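You operate a simulated robot arm through the tools that you are given. There is no shell and no other tool.

Carry out the task below with a simulated robot arm. There is one attempt and no reset: what you move stays moved.

## Task
Top up the clean strainers. At the end: the steel cap from the top of the wood-topped bench is in the left drawer of the wood-topped bench; there are two clean strainers on the bench mat, made up from those on the top of the wood-topped bench; whatever was shut is shut again. Leave all else as you found it, and nothing knocked over (what rides in a drawer may roll over).

Only the result counts: the job must be done as asked and must still hold three seconds after the hand-in. Knocking over, shifting, dropping, spilling or breaking anything else fails it. Lids that push on must go on centred and level and be pressed home; caps that screw on are set level and turned clockwise until they are tight.

## Robot
A 7-joint arm with a two-finger parallel gripper, fixed in place. Base frame: the origin is on the floor under the middle of its stand, x ahead of it, y to its left, z up. Units: mm, degrees, N and s.
It reaches about 1247 mm from its shoulder. Its first joint turns from -132.0 to 132.0 degrees. Payload 3.91 kg.
The tool frame sits at the grasp point between the pads (the TCP): z along the fingers, y along the line on which they close. The tips reach 30 mm beyond it. Largest opening 110 mm; finger width 20, thickness 10; the body of the gripper, 48 by 112 mm, starts 55 mm behind the TCP.
Orientation is that of the tool frame in the base frame, as a unit quaternion [x, y, z, w]. With the fingers straight down and closing along the base's y, the tool's x points along the base's -x, its y along +y and its z along -z.

## Interface
- The arm moves only by the tool servo_tool. Its argument "increments" is a list of rows, each a list of 7 numbers: the shift along the tool's x, y, z in units of 25 mm (1.0 is 25 mm), then the turn, a rotation vector about the tool's x, y, z in units of 4 degrees (1.0 is 4 degrees), then the opening, from 0 (shut) to 1 (fully open). In form: [[x, y, z, rx, ry, rz, hand], ...]. A call has 1 to 20 rows; each row shifts and turns the commanded pose from where the row before left it, along the tool's axes as they then stand. A call with a number of a shift or a turn outside -1 to 1 is refused whole. A row lasts 0.2 s, in which the tool goes at most 50 mm and 8.6 degrees; a call with a longer step from one row to the next is refused whole, and so is a gripper value outside its range. Where a pose cannot be reached the arm comes as near as it can. A force on the tool above 40 N (or 10 N above the force at the start of the call, whichever is more), or a blocked arm, ends the call early, and 0.2 s more pass. The fingers move at their own pace (about 108 mm/s each) and stop on an object; they squeeze with about 45 N. The grip force told is the motor's: it shows also when the fingers shut on nothing. Time passes only in rows, and 0.2 s behind the last, so rows that do not move let the fingers close. It gives the time, the measured TCP pose, the force on the tool (base axes), the opening and the grip force at its end, in the units of the frame above (readings bear some noise), with the torque about the TCP (base axes, N m) and any sound that the robot's microphone picked up.
- Cameras (640 x 400 px; columns grow to the right, rows downward): "scene" is fixed at [220.8, 500, 1452.2]; the picture's right is [0.24, -0.97, 0.00], its down [-0.81, -0.20, -0.55] and it looks along [0.53, 0.13, -0.84] (base axes); focal length 356 px, centre (320, 200). "wrist" rides on the gripper at [72, 17, -103] in the tool frame; the picture's right is [-0.23, 0.97, 0.00], its down [-0.76, -0.18, -0.62] and it looks along [-0.61, -0.14, 0.78] (tool axes); focal length 222 px, centre (320, 200). There is no depth. A picture from a camera that has moved, and an enlarged one, comes with that camera's place and axes in the base frame and with its lens.
- snapshot(camera): a new picture of that camera. The clock stands still meanwhile.
- close_up(camera, box): a new picture of the part [left, top, right, bottom] of that camera's present view, enlarged. The clock stands still meanwhile.
- job_done(): hands the job in; it is judged then, once.

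Nothing tells you positions but the pictures and the camera data. Unless the task says otherwise, let go and move clear before handing in.

The tools are called by a JSON object that holds its "op" and its "data". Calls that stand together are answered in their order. servo_tool: Moves the arm, as the interface text tells. Its arguments: {"type":"object","properties":{"increments":{"type":"array"}},"required":["increments"]} The other tools are called the same way: snapshot (camera) takes a picture; close_up (camera, box) takes an enlarged picture of a part of a camera's view; job_done () hands the job in.

At the start:

```text
t: 0.0
eef_pos: [583.4, 355.2, 1113.9]
ee_rot: [0.0, 1.0, -0.001, 0.0]
contact_force: [-0.1, -0.3, 0.1]
torque: [-0.02, -0.02, -0.03]
width: 110.2
gripper_force: 0.0
```

scene: 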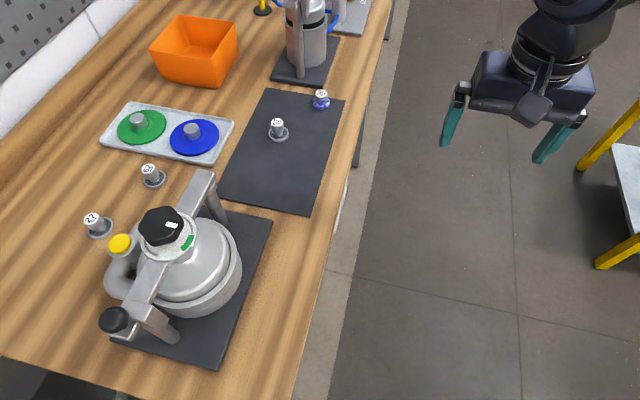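
wrist: 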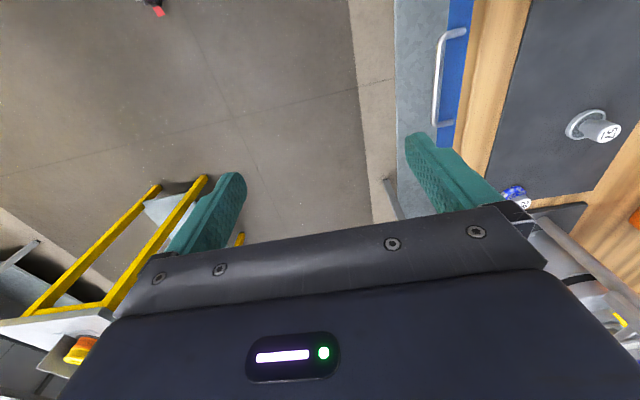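

I see a wood-topped bench with a press, a tray with green and blue discs, a mat with some small objects, and drawers under the bench. I'll look closer at the parts first.

{"op": "close_up", "data": {"camera": "scene", "box": [80, 60, 400, 260]}}

{"op": "close_up", "data": {"camera": "scene", "box": [200, 70, 360, 170]}}

{"op": "close_up", "data": {"camera": "scene", "box": [60, 140, 220, 240]}}

{"op": "close_up", "data": {"camera": "scene", "box": [240, 0, 400, 100]}}

{"op": "close_up", "data": {"camera": "wrist", "box": [380, 0, 640, 220]}}

```text
2.00 times, centred on (240, 160) of scene
camera zoom: at [220.8, 500.0, 1452.2], right [0.24, -0.97, 0.0], down [-0.81, -0.2, -0.55], along [0.53, 0.13, -0.84], focal length 712 px, centre (480, 280)
```

zoom: 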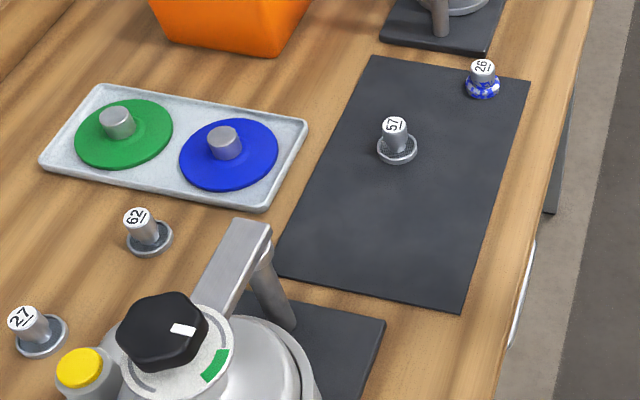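

```text
4.00 times, centred on (280, 120) of scene
camera zoom: at [220.8, 500.0, 1452.2], right [0.24, -0.97, 0.0], down [-0.81, -0.2, -0.55], along [0.53, 0.13, -0.84], focal length 1424 px, centre (480, 520)
```

zoom: 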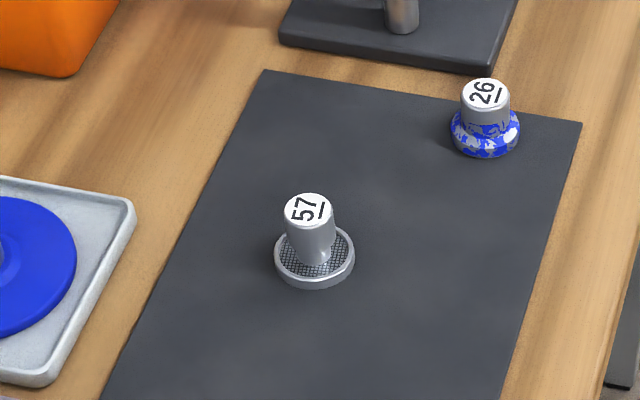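

```text
4.00 times, centred on (140, 190) of scene
camera zoom: at [220.8, 500.0, 1452.2], right [0.24, -0.97, 0.0], down [-0.81, -0.2, -0.55], along [0.53, 0.13, -0.84], focal length 1424 px, centre (1040, 240)
```

zoom: 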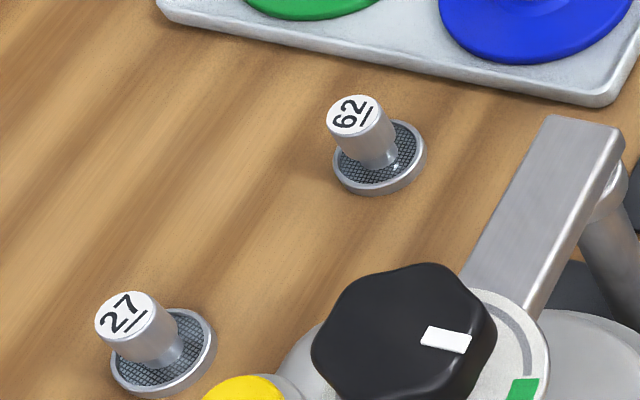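

```text
4.00 times, centred on (320, 50) of scene
camera zoom: at [220.8, 500.0, 1452.2], right [0.24, -0.97, 0.0], down [-0.81, -0.2, -0.55], along [0.53, 0.13, -0.84], focal length 1424 px, centre (320, 800)
```

zoom: 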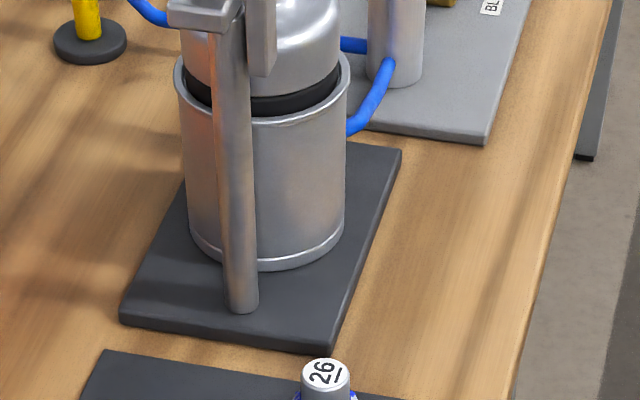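

```text
1.82 times, centred on (510, 110) of wrist
camera zoom: at [513.1, 371.4, 1217.4], right [0.23, 0.97, 0.0], down [0.76, -0.18, 0.62], along [0.61, -0.14, -0.78], focal length 404 px, centre (-26, 364)
```

zoom: 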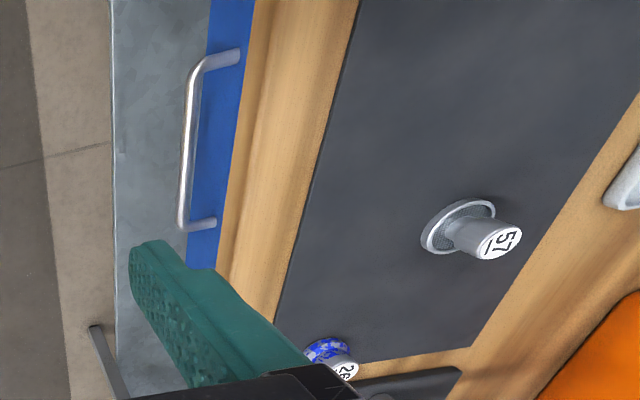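

The bench runs along +x with its front edge near y≈550. I'll turn the wrist so its camera looks towards the bench, to see the drawers and the parts.

{"op": "servo_tool", "data": {"increments": [[0, 0, 0, 0, 0, -1, 1], [0, 0, 0, 0, 0, -1, 1], [0, 0, 0, 0, 0, -1, 1], [0, 0, 0, 0, 0, -1, 1], [0, 0, 0, 0, 0, -1, 1], [0, 0, 0, 0, 0, -1, 1], [0, 0, 0, 0, 0, -1, 1], [0, 0, 0, 0, 0, -1, 1], [0, 0, 0, 0, 0, -1, 1], [0, 0, 0, 0, 0, -1, 1], [0, 0, 0, 0, 0, -1, 1], [0, 0, 0, 0, 0, -1, 1], [0, 0, 0, 0, 0, -1, 1], [0, 0, 0, 0, 0, -1, 1], [0, 0, 0, 0, 0, -1, 1], [0, 0, 0, 0, 0, -1, 1], [0, 0, 0, 0, 0, -1, 1], [0, 0, 0, 0, 0, -1, 1], [0, 0, 0, 0, 0, -1, 1], [0, 0, 0, 0, 0, -1, 1]]}}

{"op": "snapshot", "data": {"camera": "wrist"}}

{"op": "snapshot", "data": {"camera": "scene"}}

```text
t: 4.2
eef_pos: [585.9, 354.9, 1113.7]
ee_rot: [-0.643, 0.766, 0.0, 0.0]
contact_force: [-0.5, 0.0, -0.1]
torque: [0.04, -0.04, 0.03]
width: 110.3
gripper_force: 0.1
```

```text
taken
camera wrist: at [556.9, 286.0, 1217.2], right [-0.92, 0.39, 0.0], down [0.31, 0.72, 0.62], along [0.24, 0.57, -0.78], focal length 222 px, centre (320, 200)
```

wrist: 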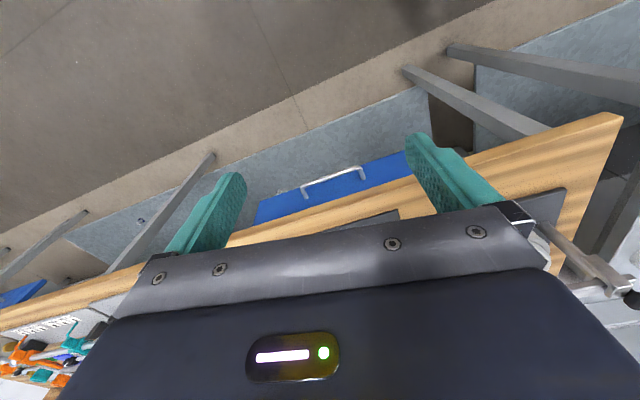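

```text
taken
```

scene: 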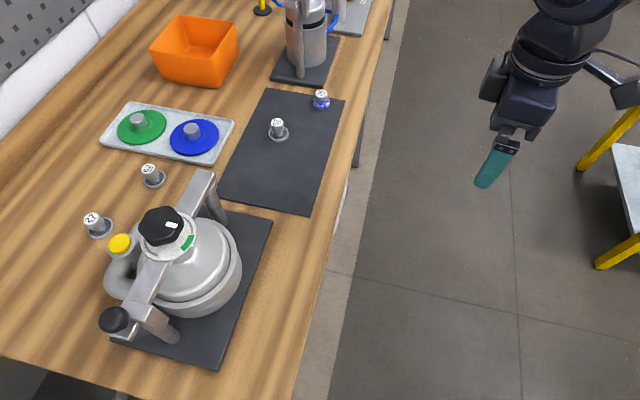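

The wrist camera shows a blue drawer with a handle at about x≈620 on the bench front. I'll raise the arm and move over the bench for a survey from above.

{"op": "servo_tool", "data": {"increments": [[0, 0, -1, 0, 0, -1, 1], [0, 0, -1, 0, 0, -1, 1], [0, 0, -1, 0, 0, -0.5, 1], [0, 0, -1, 0, 0, 0, 1], [0, 0, -1, 0, 0, 0, 1], [0, 0, -1, 0, 0, 0, 1], [-1, 0, 0, 0, 0, 0, 1], [-1, 0, 0, 0, 0, 0, 1], [-1, 0, 0, 0, 0, 0, 1], [-1, 0, 0, 0, 0, 0, 1], [-1, 0, 0, 0, 0, 0, 1], [-1, 0, 0, 0, 0, 0, 1], [-1, 0, 0, 0, 0, 0, 1], [-1, 0, 0, 0, 0, 0, 1]]}}

{"op": "snapshot", "data": {"camera": "wrist"}}

{"op": "snapshot", "data": {"camera": "scene"}}

```text
t: 7.2
eef_pos: [582.4, 552.9, 1262.0]
ee_rot: [-0.707, 0.707, 0.0, 0.001]
contact_force: [0.6, -0.1, 0.5]
torque: [0.04, 0.01, 0.02]
width: 110.1
gripper_force: 0.0
```

```text
taken
camera wrist: at [567.0, 479.8, 1365.6], right [-0.97, 0.23, 0.0], down [0.18, 0.76, 0.62], along [0.14, 0.61, -0.78], focal length 222 px, centre (320, 200)
```

wrist: 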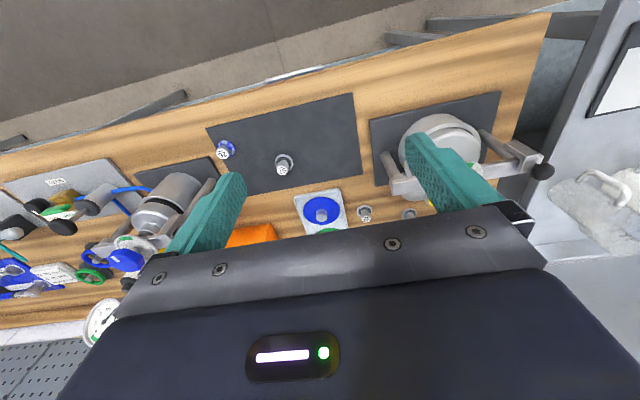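

```text
taken
```

scene: 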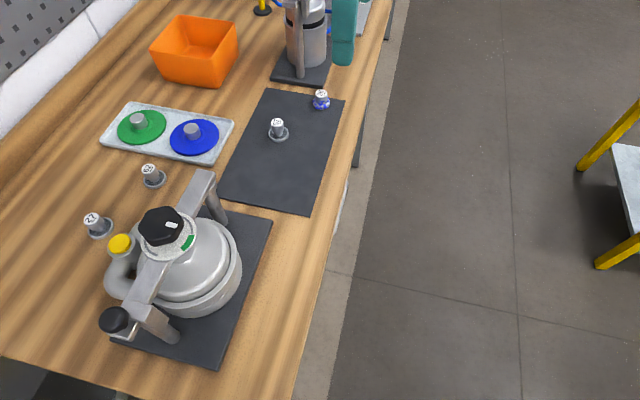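

{"op": "close_up", "data": {"camera": "wrist", "box": [0, 80, 240, 230]}}

{"op": "close_up", "data": {"camera": "wrist", "box": [0, 150, 160, 330]}}

{"op": "close_up", "data": {"camera": "wrist", "box": [200, 120, 360, 220]}}

{"op": "close_up", "data": {"camera": "wrist", "box": [280, 170, 440, 250]}}

{"op": "close_up", "data": {"camera": "wrist", "box": [480, 0, 640, 280]}}

```text
2.67 times, centred on (120, 155) of wrist
camera zoom: at [567.0, 479.8, 1365.6], right [-0.97, 0.23, 0.0], down [0.18, 0.76, 0.62], along [0.14, 0.61, -0.78], focal length 592 px, centre (853, 320)
```

zoom: 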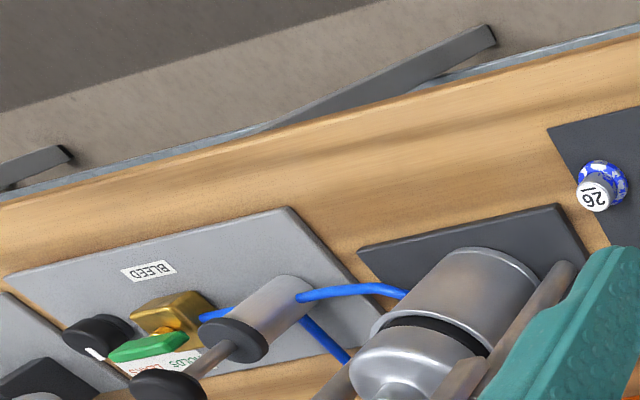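

```text
2.22 times, centred on (80, 240) of wrist
camera zoom: at [567.0, 479.8, 1365.6], right [-0.97, 0.23, 0.0], down [0.18, 0.76, 0.62], along [0.14, 0.61, -0.78], focal length 494 px, centre (853, 111)
```

zoom: 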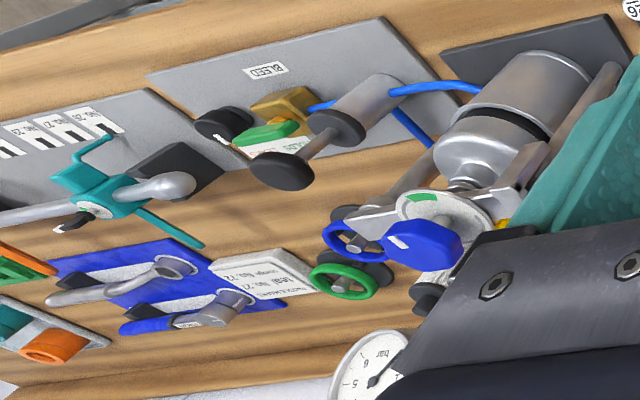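

```text
4.00 times, centred on (280, 170) of wrist
camera zoom: at [567.0, 479.8, 1365.6], right [-0.97, 0.23, 0.0], down [0.18, 0.76, 0.62], along [0.14, 0.61, -0.78], focal length 888 px, centre (480, 320)
```

zoom: 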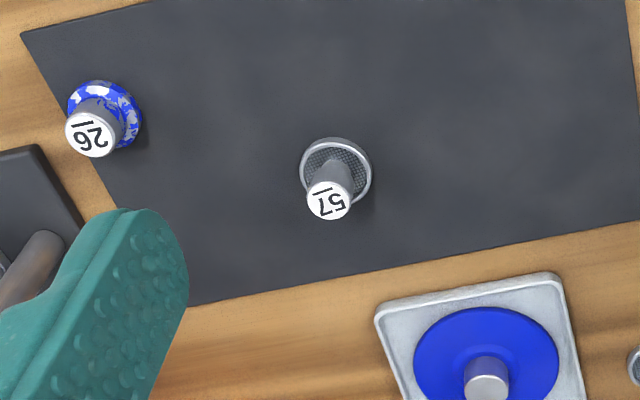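

```text
4.00 times, centred on (360, 210) of wrist
camera zoom: at [567.0, 479.8, 1365.6], right [-0.97, 0.23, 0.0], down [0.18, 0.76, 0.62], along [0.14, 0.61, -0.78], focal length 888 px, centre (160, 160)
```

zoom: 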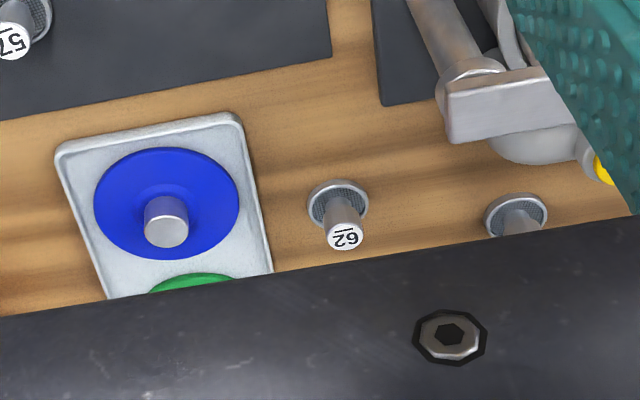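

```text
1.43 times, centred on (560, 140) of wrist
camera zoom: at [567.0, 479.8, 1365.6], right [-0.97, 0.23, 0.0], down [0.18, 0.76, 0.62], along [0.14, 0.61, -0.78], focal length 317 px, centre (-23, 286)
```

zoom: 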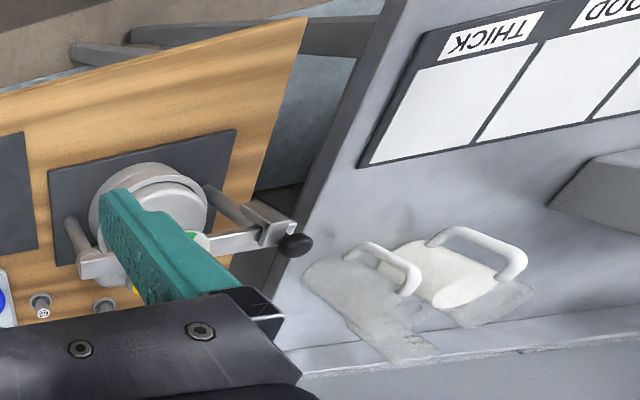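

There are labels at the far side of the bench which may carry information on the strainers. I'll enlarge them.

{"op": "close_up", "data": {"camera": "wrist", "box": [50, 255, 90, 295]}}

{"op": "close_up", "data": {"camera": "wrist", "box": [0, 170, 60, 230]}}

{"op": "close_up", "data": {"camera": "wrist", "box": [205, 130, 255, 165]}}

{"op": "close_up", "data": {"camera": "wrist", "box": [265, 145, 305, 180]}}

{"op": "close_up", "data": {"camera": "wrist", "box": [345, 190, 425, 240]}}

{"op": "close_up", "data": {"camera": "wrist", "box": [0, 230, 80, 310]}}

```text
10.00 times, centred on (70, 275) of wrist
camera zoom: at [567.0, 479.8, 1365.6], right [-0.97, 0.23, 0.0], down [0.18, 0.76, 0.62], along [0.14, 0.61, -0.78], focal length 2221 px, centre (2820, -550)
```

zoom: 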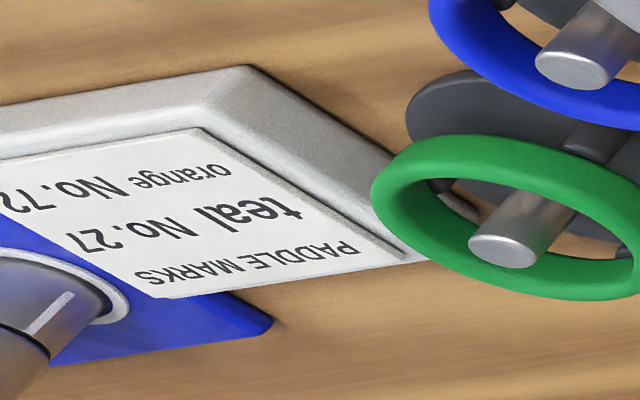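

```text
6.67 times, centred on (30, 200) of wrist
camera zoom: at [567.0, 479.8, 1365.6], right [-0.97, 0.23, 0.0], down [0.18, 0.76, 0.62], along [0.14, 0.61, -0.78], focal length 1481 px, centre (2253, 200)
```

zoom: 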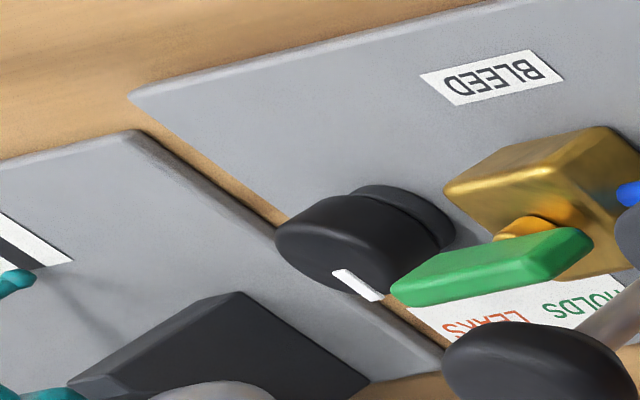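

```text
11.43 times, centred on (230, 148) of wrist
camera zoom: at [567.0, 479.8, 1365.6], right [-0.97, 0.23, 0.0], down [0.18, 0.76, 0.62], along [0.14, 0.61, -0.78], focal length 2538 px, centre (1349, 800)
```

zoom: 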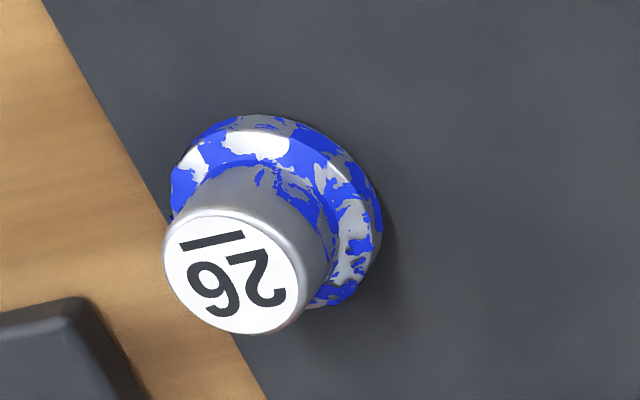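

```text
11.43 times, centred on (285, 162) of wrist
camera zoom: at [567.0, 479.8, 1365.6], right [-0.97, 0.23, 0.0], down [0.18, 0.76, 0.62], along [0.14, 0.61, -0.78], focal length 2538 px, centre (720, 629)
```

zoom: 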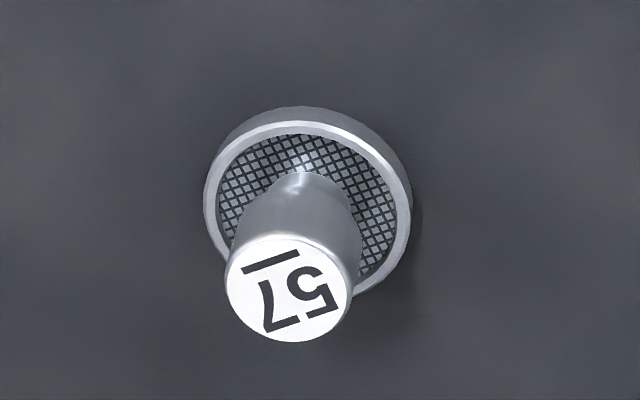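

```text
8.00 times, centred on (385, 215) of wrist
camera zoom: at [567.0, 479.8, 1365.6], right [-0.97, 0.23, 0.0], down [0.18, 0.76, 0.62], along [0.14, 0.61, -0.78], focal length 1777 px, centre (-200, 80)
```

zoom: 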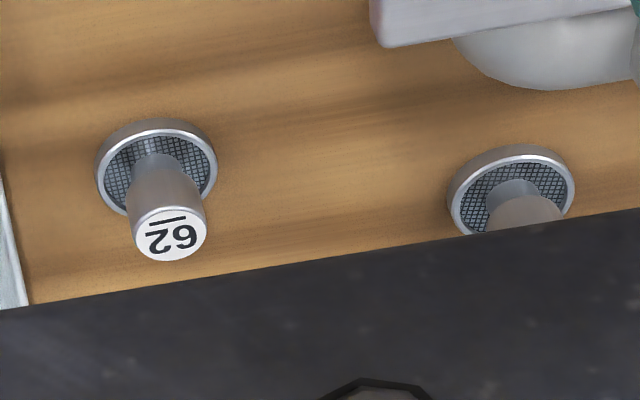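

```text
5.00 times, centred on (40, 270) of wrist
camera zoom: at [567.0, 479.8, 1365.6], right [-0.97, 0.23, 0.0], down [0.18, 0.76, 0.62], along [0.14, 0.61, -0.78], focal length 1111 px, centre (1720, -150)
```

zoom: 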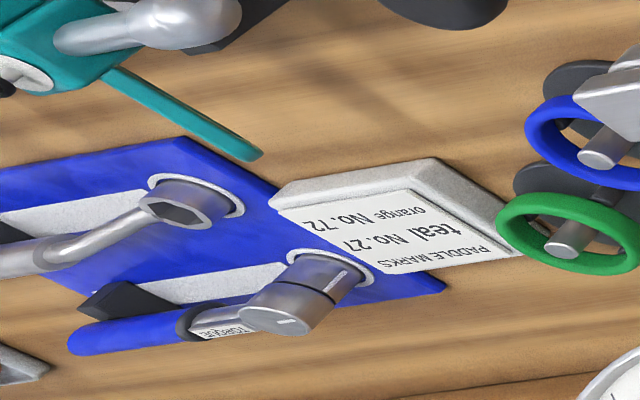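

The numbered pieces 57, 62 and 27 have mesh (strainers), and 26 has a solid flange with blue splotches. I'll go further over the bench to see the back and the bin and tray.

{"op": "servo_tool", "data": {"increments": [[0, 0, -1, 0, 0, 0, 1], [0, 0, -1, 0, 0, 0, 1], [-1, 0, 0, 0, 0, 0, 1], [-1, 0, 0, 0, 0, 0, 1], [-1, 0, 0, 0, 0, 0, 1], [-1, 0, 0, 0, 0, 0, 1], [-1, 0, 0, 0, 0, 0, 1], [-1, 0, 0, 0, 0, 0, 1], [-1, 0, 0, 0, 0, 0, 1], [-1, 0, 0, 0, 0, 0, 1]]}}

{"op": "snapshot", "data": {"camera": "wrist"}}

```text
t: 9.4
eef_pos: [574.4, 743.7, 1313.1]
ee_rot: [0.707, -0.707, 0.0, 0.0]
contact_force: [-0.1, -1.1, 0.6]
torque: [0.04, 0.06, -0.01]
width: 110.1
gripper_force: 0.1
out of reach, approached as far as the arm can: row 10
```

```text
taken
camera wrist: at [558.4, 670.7, 1415.6], right [-0.97, 0.23, 0.0], down [0.18, 0.76, 0.62], along [0.14, 0.61, -0.78], focal length 222 px, centre (320, 200)
```

wrist: 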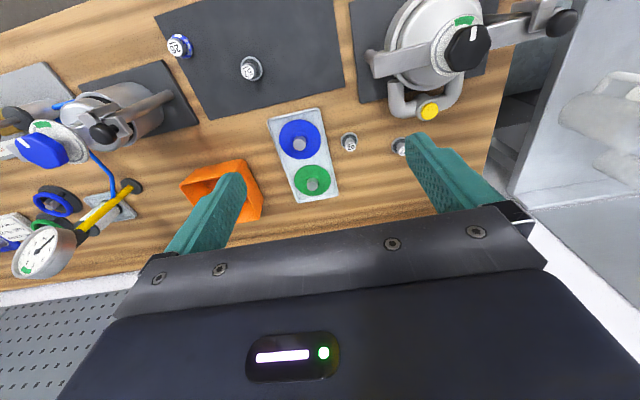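

{"op": "close_up", "data": {"camera": "wrist", "box": [260, 100, 350, 210]}}

{"op": "close_up", "data": {"camera": "wrist", "box": [330, 120, 420, 170]}}

{"op": "close_up", "data": {"camera": "wrist", "box": [150, 20, 270, 95]}}

{"op": "close_up", "data": {"camera": "wrist", "box": [160, 150, 280, 230]}}

{"op": "close_up", "data": {"camera": "wrist", "box": [0, 60, 200, 280]}}

{"op": "close_up", "data": {"camera": "wrist", "box": [340, 0, 600, 160]}}

```text
3.64 times, centred on (305, 155) of wrist
camera zoom: at [558.4, 670.7, 1415.6], right [-0.97, 0.23, 0.0], down [0.18, 0.76, 0.62], along [0.14, 0.61, -0.78], focal length 808 px, centre (374, 364)
```

zoom: 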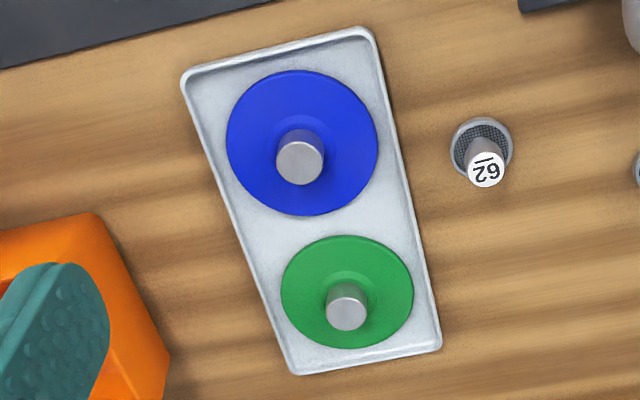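

```text
7.11 times, centred on (375, 145) of wrist
camera zoom: at [558.4, 670.7, 1415.6], right [-0.97, 0.23, 0.0], down [0.18, 0.76, 0.62], along [0.14, 0.61, -0.78], focal length 1580 px, centre (-71, 591)
```

zoom: 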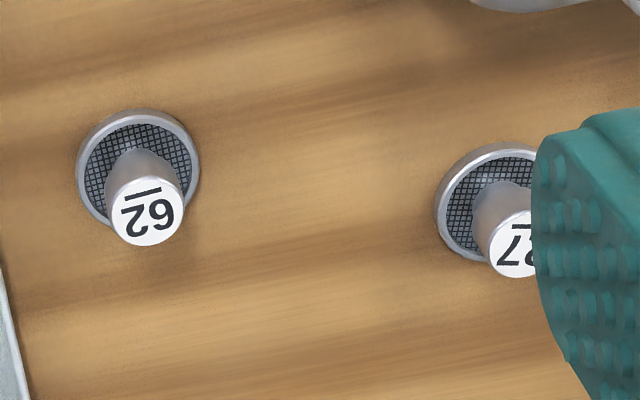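

```text
5.33 times, centred on (210, 58) of wrist
camera zoom: at [558.4, 670.7, 1415.6], right [-0.97, 0.23, 0.0], down [0.18, 0.76, 0.62], along [0.14, 0.61, -0.78], focal length 1185 px, centre (907, 960)
```

zoom: 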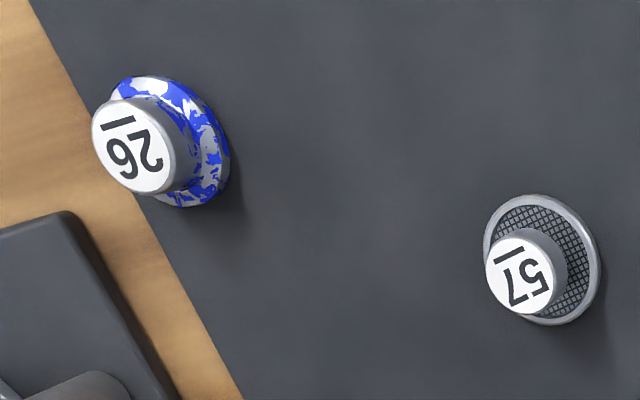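

```text
5.00 times, centred on (220, 190) of wrist
camera zoom: at [558.4, 670.7, 1415.6], right [-0.97, 0.23, 0.0], down [0.18, 0.76, 0.62], along [0.14, 0.61, -0.78], focal length 1111 px, centre (820, 250)
```

zoom: 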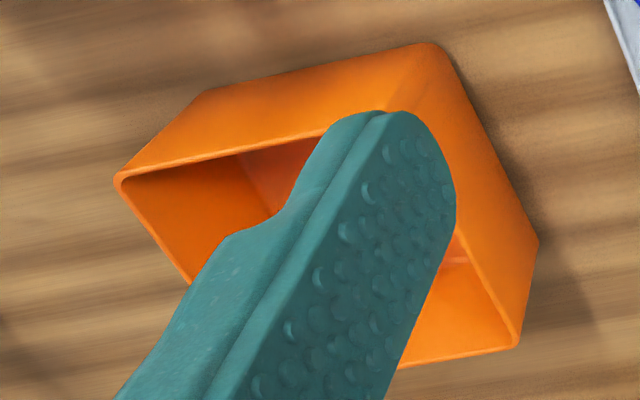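

```text
1.82 times, centred on (100, 170) of wrist
camera zoom: at [558.4, 670.7, 1415.6], right [-0.97, 0.23, 0.0], down [0.18, 0.76, 0.62], along [0.14, 0.61, -0.78], focal length 404 px, centre (720, 254)
```

zoom: 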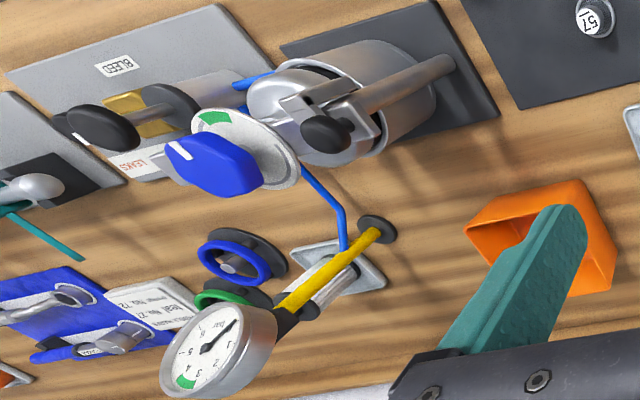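

```text
2.46 times, centred on (470, 80) of wrist
camera zoom: at [558.4, 670.7, 1415.6], right [-0.97, 0.23, 0.0], down [0.18, 0.76, 0.62], along [0.14, 0.61, -0.78], focal length 547 px, centre (-49, 495)
```

zoom: 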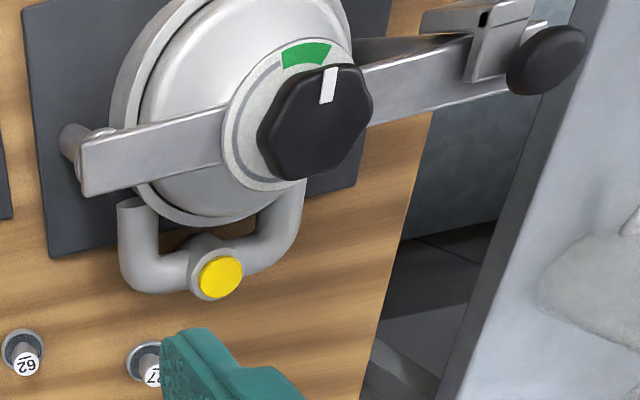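

I've triangulated: mat top z≈905, 57's top at (707,710,940), 26's at (821,646,933), 62's at (541,907,935), 27's at (423,945,935). Now I'll look at each much closer.

{"op": "close_up", "data": {"camera": "scene", "box": [135, 155, 175, 195]}}

{"op": "close_up", "data": {"camera": "scene", "box": [80, 205, 120, 245]}}

{"op": "close_up", "data": {"camera": "scene", "box": [262, 110, 302, 150]}}

{"op": "close_up", "data": {"camera": "scene", "box": [302, 80, 342, 120]}}

{"op": "close_up", "data": {"camera": "scene", "box": [100, 95, 240, 170]}}

{"op": "close_up", "data": {"camera": "scene", "box": [140, 0, 260, 95]}}

```text
10.00 times, centred on (155, 175) of scene
camera zoom: at [220.8, 500.0, 1452.2], right [0.24, -0.97, 0.0], down [-0.81, -0.2, -0.55], along [0.53, 0.13, -0.84], focal length 3561 px, centre (1970, 450)
```

zoom: 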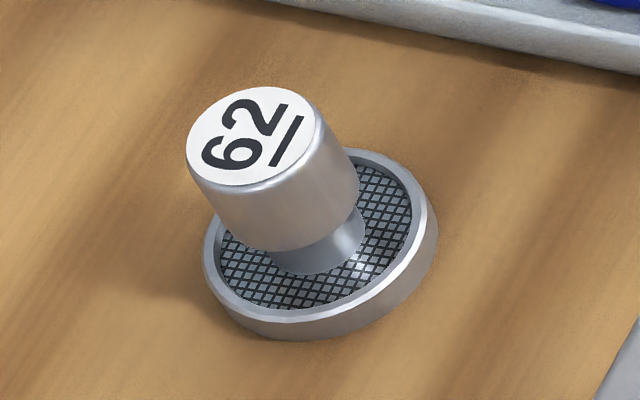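

```text
10.00 times, centred on (100, 225) of scene
camera zoom: at [220.8, 500.0, 1452.2], right [0.24, -0.97, 0.0], down [-0.81, -0.2, -0.55], along [0.53, 0.13, -0.84], focal length 3561 px, centre (2520, -50)
```

zoom: 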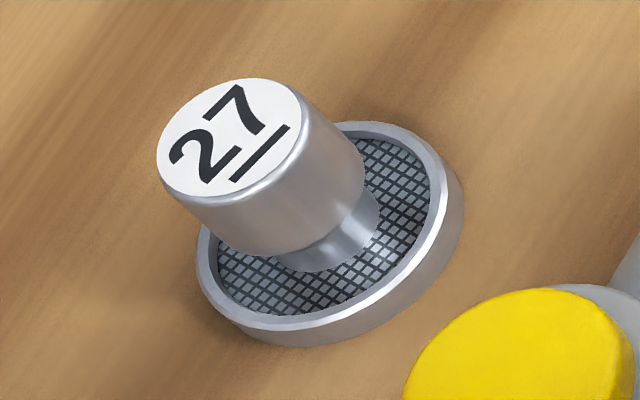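

```text
10.00 times, centred on (282, 130) of scene
camera zoom: at [220.8, 500.0, 1452.2], right [0.24, -0.97, 0.0], down [-0.81, -0.2, -0.55], along [0.53, 0.13, -0.84], focal length 3561 px, centre (700, 900)
```

zoom: 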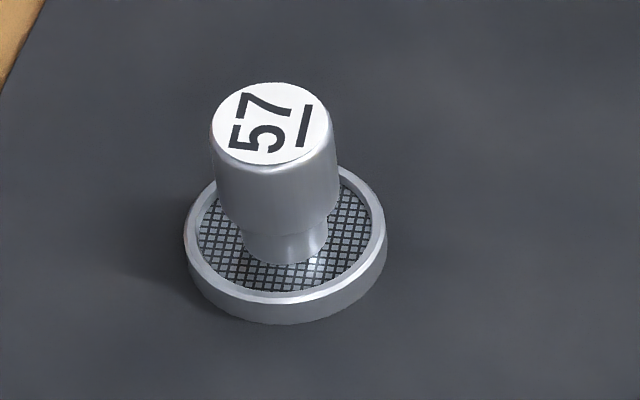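

```text
10.00 times, centred on (322, 100) of scene
camera zoom: at [220.8, 500.0, 1452.2], right [0.24, -0.97, 0.0], down [-0.81, -0.2, -0.55], along [0.53, 0.13, -0.84], focal length 3561 px, centre (300, 1200)
```

zoom: 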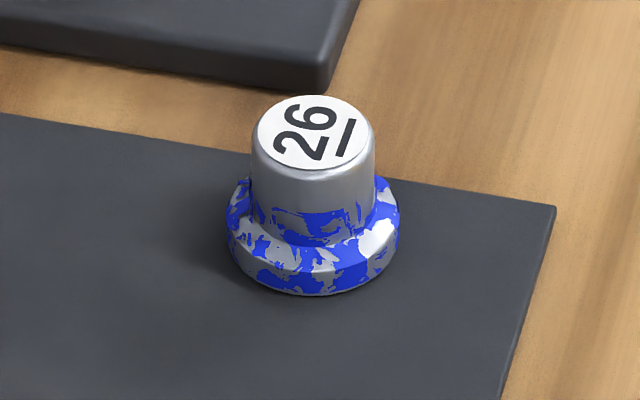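

```text
4.57 times, centred on (170, 132) of scene
camera zoom: at [220.8, 500.0, 1452.2], right [0.24, -0.97, 0.0], down [-0.81, -0.2, -0.55], along [0.53, 0.13, -0.84], focal length 1628 px, centre (1006, 509)
```

zoom: 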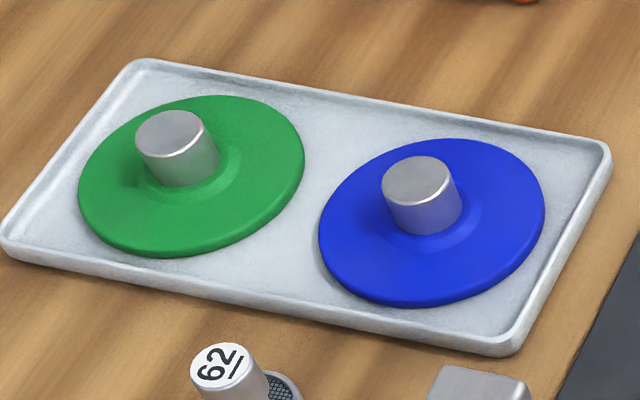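

```text
4.21 times, centred on (200, 48) of scene
camera zoom: at [220.8, 500.0, 1452.2], right [0.24, -0.97, 0.0], down [-0.81, -0.2, -0.55], along [0.53, 0.13, -0.84], focal length 1500 px, centre (825, 842)
```

zoom: 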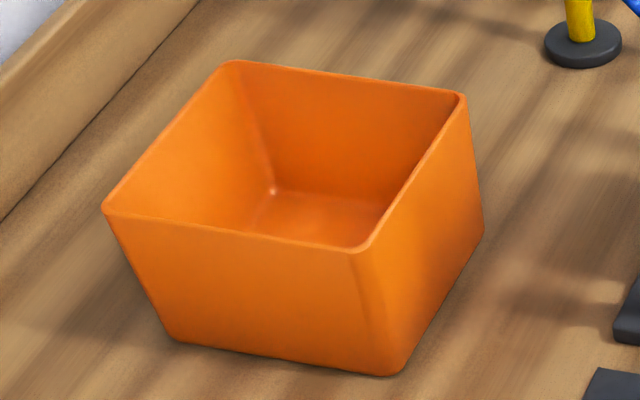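

26 is a plain steel cap (smeared blue), and 57/62/27 are mesh strainers. Before acting I'll back off and look along the far end of the bench and at the bench front.

{"op": "servo_tool", "data": {"increments": [[1, 0, 0, 0, 0, 0, 1], [1, 0, 0, 0, 0, 0, 1], [1, 0, 0, 0, 0, 0, 1], [1, 0, 0, 0, 0, 0, 1], [1, 0, 0, 0, 0, 0, 1], [1, 0, 0, 0, 0, 0, 1], [1, 0, 0, 0, 0, 0, 1], [1, 0, 0, 0, 0, 0, 1], [1, 0, 0, 0, 0, 0, 1], [1, 0, 0, 0, 0, 0, 1], [1, 0, 0, 0, 0, 0, 1], [1, 0, 0, 0, 0, 0, 1], [1, 0, 0, 0, 0, 0, 1], [1, 0, 0, 0, 0, 0, 1], [0, -1, 0.5, 0, 0, 0, 1], [0, -1, 0.5, 0, 0, 0, 1], [0, -1, 0.5, 0, 0, 0, 1], [0, -1, 0.5, 0, 0, 0, 1], [0, -1, 0.5, 0, 0, 0, 1], [0, -1, 0.5, 0, 0, 0, 1]]}}

{"op": "servo_tool", "data": {"increments": [[0, 0, 0, 0, 0, 1, 1], [0, 0, 0, 0, 0, 1, 1], [0, 0, 0, 0, 0, 1, 1], [0, 0, 0, 0, 0, 1, 1], [0, 0, 0, 0, 0, 1, 1], [0, 0, 0, 0, 0, 1, 1], [0, 0, 0, 0, 0, 1, 1], [0, 0, 0, 0, 0, 1, 1], [0, 0, 0, 0, 0, 1, 1], [0, 0, 0, 0, 0, 1, 1], [0, 0, 0, 0, 0, 1, 1], [0, 0, 0, 0, 0, 1, 1], [0, 0, 0, 0, 0, 1, 1], [0, 0, 0, 0, 0, 1, 1], [0, 0, 0, 0, 0, 1, 1], [0, 0, 0, 0, 0, 1, 1], [0, 0, 0, 0, 0, 1, 1], [0, 0, 0, 0, 0, 1, 1], [0, 0, 0, 0, 0, 1, 1], [0, 0, 0, 0, 0, 1, 1]]}}

{"op": "snapshot", "data": {"camera": "wrist"}}

```text
t: 13.6
eef_pos: [724.0, 392.1, 1234.3]
ee_rot: [-0.707, 0.707, 0.0, 0.0]
contact_force: [-0.7, -0.3, 0.4]
torque: [0.01, -0.05, 0.03]
width: 109.8
gripper_force: 0.1
```

```text
t: 17.8
eef_pos: [724.8, 391.9, 1234.4]
ee_rot: [-0.086, 0.996, 0.0, 0.0]
contact_force: [0.1, 0.2, 0.7]
torque: [0.0, 0.0, 0.03]
width: 109.9
gripper_force: 0.1
```

```text
taken
camera wrist: at [650.4, 394.8, 1337.9], right [0.05, 1.0, 0.0], down [0.78, -0.04, 0.62], along [0.62, -0.03, -0.78], focal length 222 px, centre (320, 200)
```

wrist: 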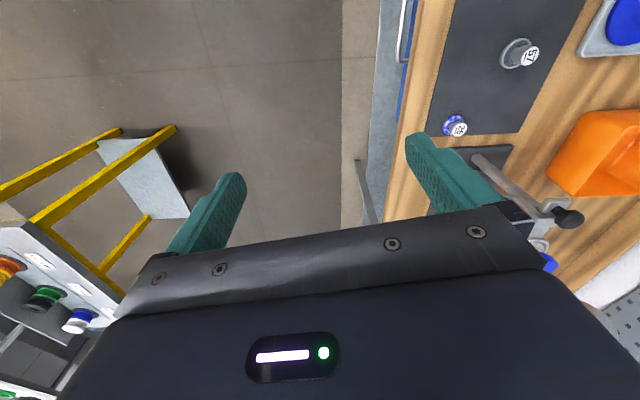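

I'll tilt the tool up to look along the bench toward its far end.

{"op": "servo_tool", "data": {"increments": [[0, 0, 0, 0, -1, 0, 1], [0, 0, 0, 0, -1, 0, 1], [0, 0, 0, 0, -1, 0, 1], [0, 0, 0, 0, -1, 0, 1], [0, 0, 0, 0, -1, 0, 1], [0, 0, 0, 0, -1, 0, 1], [0, 0, 0, 0, -1, 0, 1], [0, 0, 0, 0, -1, 0, 1], [0, 0, 0, 0, -1, 0, 1], [0, 0, 0, 0, -1, 0, 1], [0, 0, 0, 0, -1, 0, 1]]}}

{"op": "snapshot", "data": {"camera": "wrist"}}

```text
t: 20.2
eef_pos: [724.0, 390.9, 1233.8]
ee_rot: [-0.082, 0.924, 0.033, 0.373]
contact_force: [0.1, 1.2, 0.1]
torque: [-0.01, -0.01, -0.01]
width: 110.0
gripper_force: 0.1
```

```text
taken
camera wrist: at [599.8, 385.7, 1258.3], right [-0.01, 0.99, 0.16], down [0.14, -0.16, 0.98], along [0.99, 0.03, -0.14], focal length 222 px, centre (320, 200)
```

wrist: 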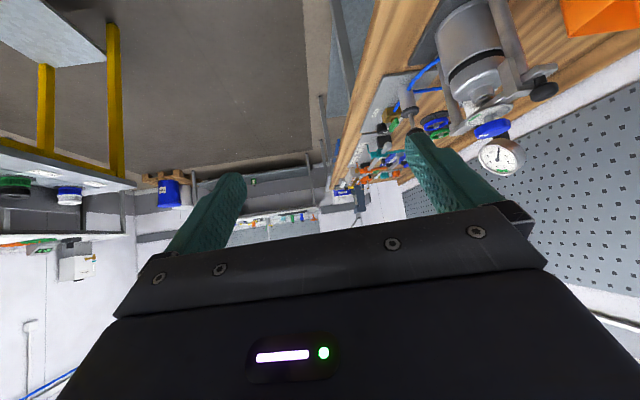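

{"op": "close_up", "data": {"camera": "wrist", "box": [320, 60, 520, 220]}}

{"op": "close_up", "data": {"camera": "wrist", "box": [320, 120, 430, 220]}}

{"op": "close_up", "data": {"camera": "wrist", "box": [0, 130, 140, 290]}}

{"op": "close_up", "data": {"camera": "wrist", "box": [130, 150, 330, 250]}}

```text
2.50 times, centred on (420, 140) of wrist
camera zoom: at [599.8, 385.7, 1258.3], right [-0.01, 0.99, 0.16], down [0.14, -0.16, 0.98], along [0.99, 0.03, -0.14], focal length 555 px, centre (70, 350)
```

zoom: 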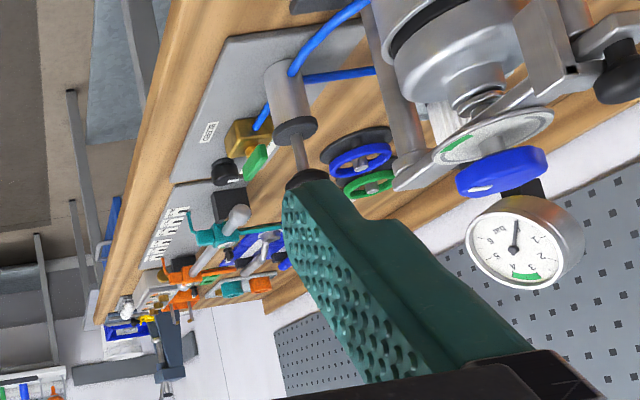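

```text
4.00 times, centred on (375, 170) of wrist
camera zoom: at [599.8, 385.7, 1258.3], right [-0.01, 0.99, 0.16], down [0.14, -0.16, 0.98], along [0.99, 0.03, -0.14], focal length 888 px, centre (100, 320)
```

zoom: 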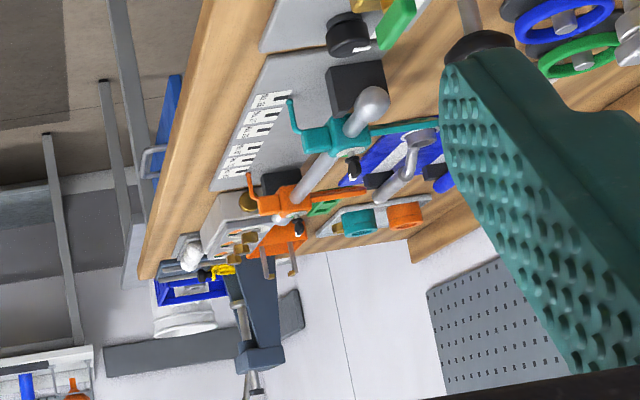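

```text
2.50 times, centred on (70, 210) of wrist
camera zoom: at [599.8, 385.7, 1258.3], right [-0.01, 0.99, 0.16], down [0.14, -0.16, 0.98], along [0.99, 0.03, -0.14], focal length 555 px, centre (945, 175)
```

zoom: 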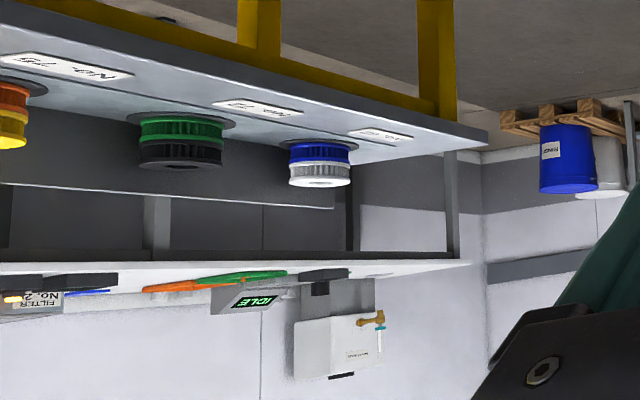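

```text
3.20 times, centred on (230, 200) of wrist
camera zoom: at [599.8, 385.7, 1258.3], right [-0.01, 0.99, 0.16], down [0.14, -0.16, 0.98], along [0.99, 0.03, -0.14], focal length 711 px, centre (608, 200)
```

zoom: 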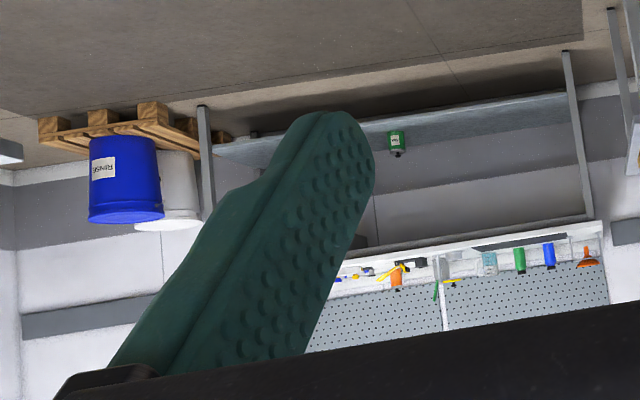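

The bench has two drawers; the near (left) one is around x≈460–840, and no other cap shows on the bench. I'll now orient the gripper horizontally toward the bench front (closing vertically) to take the drawer handle.

{"op": "servo_tool", "data": {"increments": [[0, 0, 0, -1, 0.326, 0.511, 1], [0, 0, 0, -1, 0.326, 0.511, 1], [0, 0, 0, -1, 0.326, 0.511, 1], [0, 0, 0, -1, 0.326, 0.511, 1], [0, 0, 0, -1, 0.326, 0.511, 1], [0, 0, 0, -1, 0.326, 0.511, 1], [0, 0, 0, -1, 0.326, 0.511, 1], [0, 0, 0, -1, 0.326, 0.511, 1], [0, 0, 0, -1, 0.326, 0.511, 1], [0, 0, 0, -1, 0.326, 0.511, 1], [0, 0, 0, -1, 0.326, 0.511, 1], [0, 0, 0, -1, 0.326, 0.511, 1], [0, 0, 0, -1, 0.326, 0.511, 1], [0, 0, 0, -1, 0.326, 0.511, 1], [0, 0, 0, -1, 0.326, 0.511, 1], [0, 0, 0, -1, 0.326, 0.511, 1], [0, 0, 0, -1, 0.326, 0.511, 1], [0, 0, 0, -1, 0.326, 0.511, 1], [0, 0, 0, -1, 0.326, 0.511, 1], [0, 0, 0, -1, 0.326, 0.511, 1]]}}

{"op": "servo_tool", "data": {"increments": [[0, 0, 0, -0.28, 0.09, 0.14, 1], [1, -1, -0.5, 0, 0, 0, 1], [1, -1, -0.5, 0, 0, 0, 1], [1, -1, -0.5, 0, 0, 0, 1], [0, -1, 0, 0, 0, 0, 1], [0, -1, 0, 0, 0, 0, 1], [0, -1, 0, 0, 0, 0, 1], [0, -1, 0, 0, 0, 0, 1], [0, -1, 0, 0, 0, 0, 1], [0, -1, 0, 0, 0, 0, 1]]}}

{"op": "snapshot", "data": {"camera": "wrist"}}

{"op": "snapshot", "data": {"camera": "scene"}}

```text
t: 24.4
eef_pos: [722.5, 391.4, 1236.4]
ee_rot: [-0.002, 0.714, 0.7, 0.009]
contact_force: [-0.7, -0.8, 0.6]
torque: [0.0, 0.0, -0.03]
width: 109.9
gripper_force: 0.0
```

```text
t: 26.6
eef_pos: [651.1, 355.3, 1006.5]
ee_rot: [0.0, 0.707, 0.707, 0.002]
contact_force: [0.2, -0.1, -0.4]
torque: [-0.01, 0.01, 0.02]
width: 109.9
gripper_force: 0.1
```

```text
taken
camera wrist: at [578.0, 251.4, 1023.4], right [0.22, 0.0, 0.97], down [0.76, -0.63, -0.18], along [0.61, 0.78, -0.14], focal length 222 px, centre (320, 200)
```

wrist: 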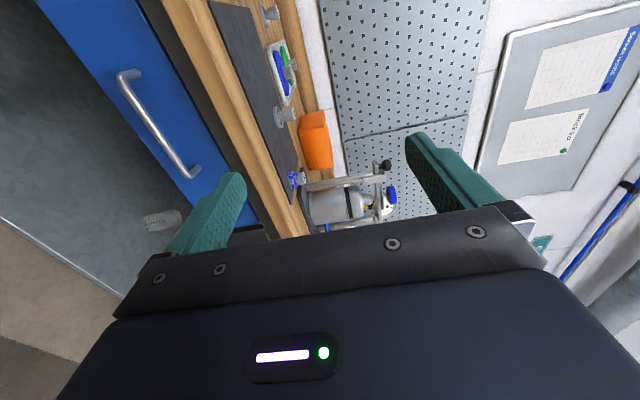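

```text
taken
```

scene: 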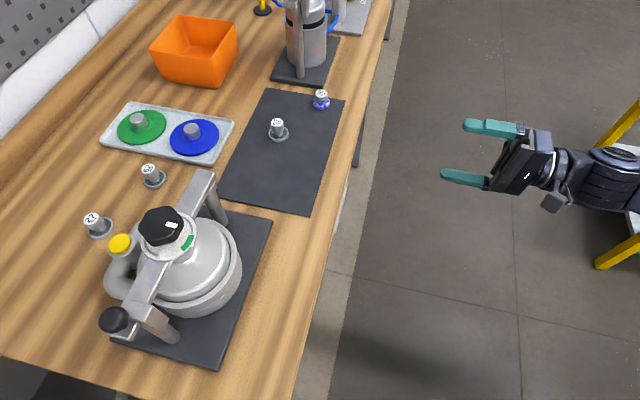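

I can see the blue drawer with its handle, plus boards on the wall. I'll enlarge the drawer, the marker below it and the wall boards.

{"op": "close_up", "data": {"camera": "wrist", "box": [40, 0, 260, 240]}}

{"op": "close_up", "data": {"camera": "wrist", "box": [470, 0, 640, 200]}}

{"op": "close_up", "data": {"camera": "wrist", "box": [130, 195, 200, 245]}}

{"op": "close_up", "data": {"camera": "wrist", "box": [200, 0, 420, 240]}}

```text
1.67 times, centred on (150, 120) of wrist
camera zoom: at [578.0, 251.4, 1023.4], right [0.22, 0.0, 0.97], down [0.76, -0.63, -0.18], along [0.61, 0.78, -0.14], focal length 370 px, centre (603, 333)
```

zoom: 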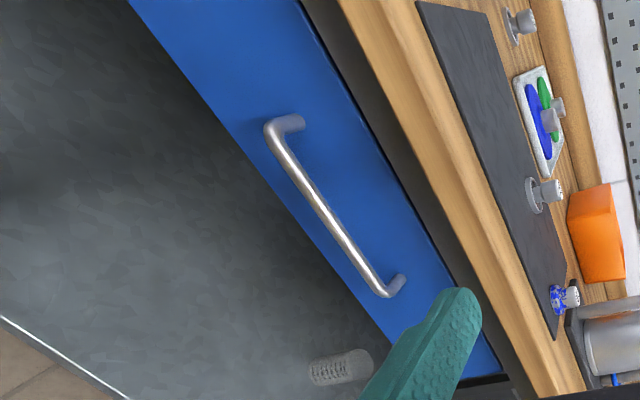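

```text
2.00 times, centred on (555, 100) of wrist
camera zoom: at [578.0, 251.4, 1023.4], right [0.22, 0.0, 0.97], down [0.76, -0.63, -0.18], along [0.61, 0.78, -0.14], focal length 444 px, centre (-150, 400)
```

zoom: 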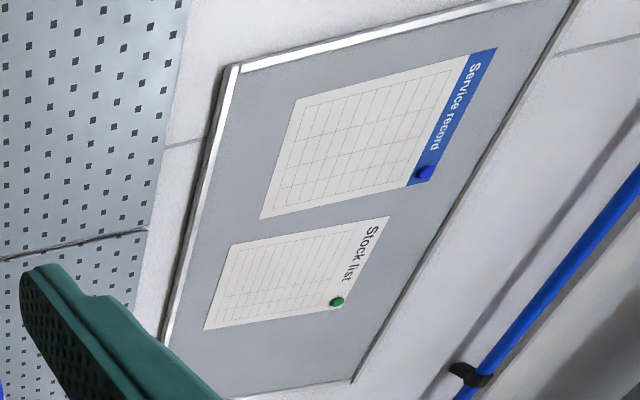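

```text
8.00 times, centred on (165, 220) of wrist
camera zoom: at [578.0, 251.4, 1023.4], right [0.22, 0.0, 0.97], down [0.76, -0.63, -0.18], along [0.61, 0.78, -0.14], focal length 1777 px, centre (1560, 40)
```

zoom: 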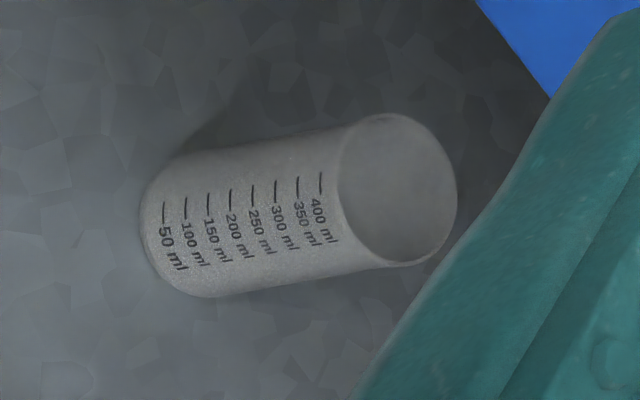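

```text
1.67 times, centred on (310, 120) of wrist
camera zoom: at [578.0, 251.4, 1023.4], right [0.22, 0.0, 0.97], down [0.76, -0.63, -0.18], along [0.61, 0.78, -0.14], focal length 370 px, centre (337, 333)
```

zoom: 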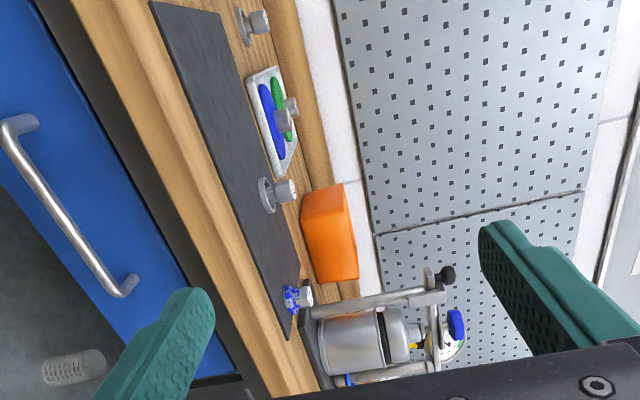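

The drawer sits recessed beneath the top. I'll lower the tool to the drawer's height to measure the handle from a second viewpoint.

{"op": "servo_tool", "data": {"increments": [[0, -1, 0, 0, 0, 0, 1], [0, -1, 0, 0, 0, 0, 1], [0, -1, 0, 0, 0, 0, 1], [0, -1, 0, 0, 0, 0, 1], [0, -1, 0, 0, 0, 0, 1], [0, -1, 0, 0, 0, 0, 1], [0, -1, 0, 0, 0, 0, 1], [0, -1, 0, 0, 0, 0, 1]]}}

{"op": "snapshot", "data": {"camera": "wrist"}}

```text
t: 28.4
eef_pos: [651.7, 353.7, 810.5]
ee_rot: [0.0, 0.707, 0.708, 0.002]
contact_force: [0.0, -1.1, -0.5]
torque: [0.02, 0.01, 0.02]
width: 110.2
gripper_force: 0.1
```

```text
taken
camera wrist: at [578.7, 249.7, 826.5], right [0.22, 0.0, 0.97], down [0.76, -0.63, -0.18], along [0.61, 0.78, -0.14], focal length 222 px, centre (320, 200)
```

wrist: 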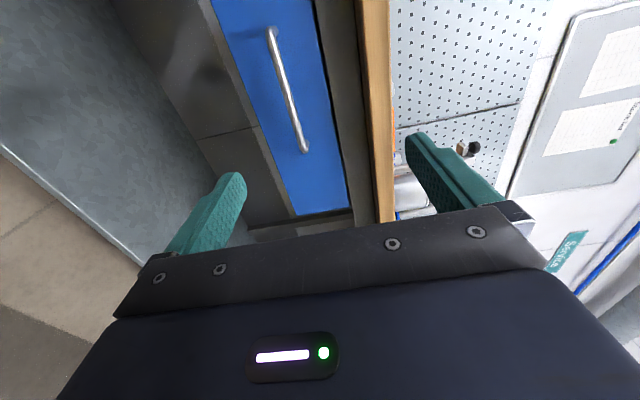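

{"op": "close_up", "data": {"camera": "wrist", "box": [200, 0, 420, 230]}}

```text
1.74 times, centred on (310, 115) of wrist
camera zoom: at [578.7, 249.7, 826.5], right [0.22, 0.0, 0.97], down [0.76, -0.63, -0.18], along [0.61, 0.78, -0.14], focal length 386 px, centre (337, 348)
```

zoom: 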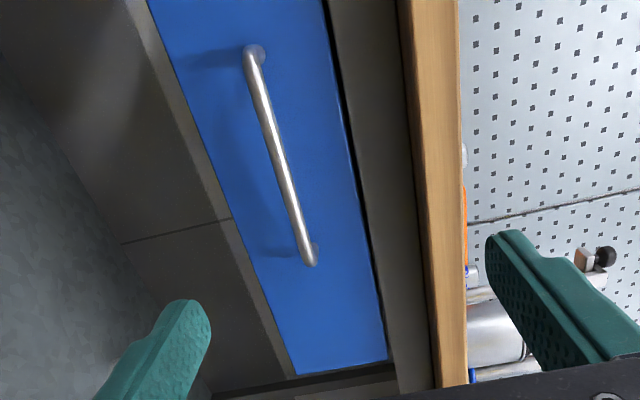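

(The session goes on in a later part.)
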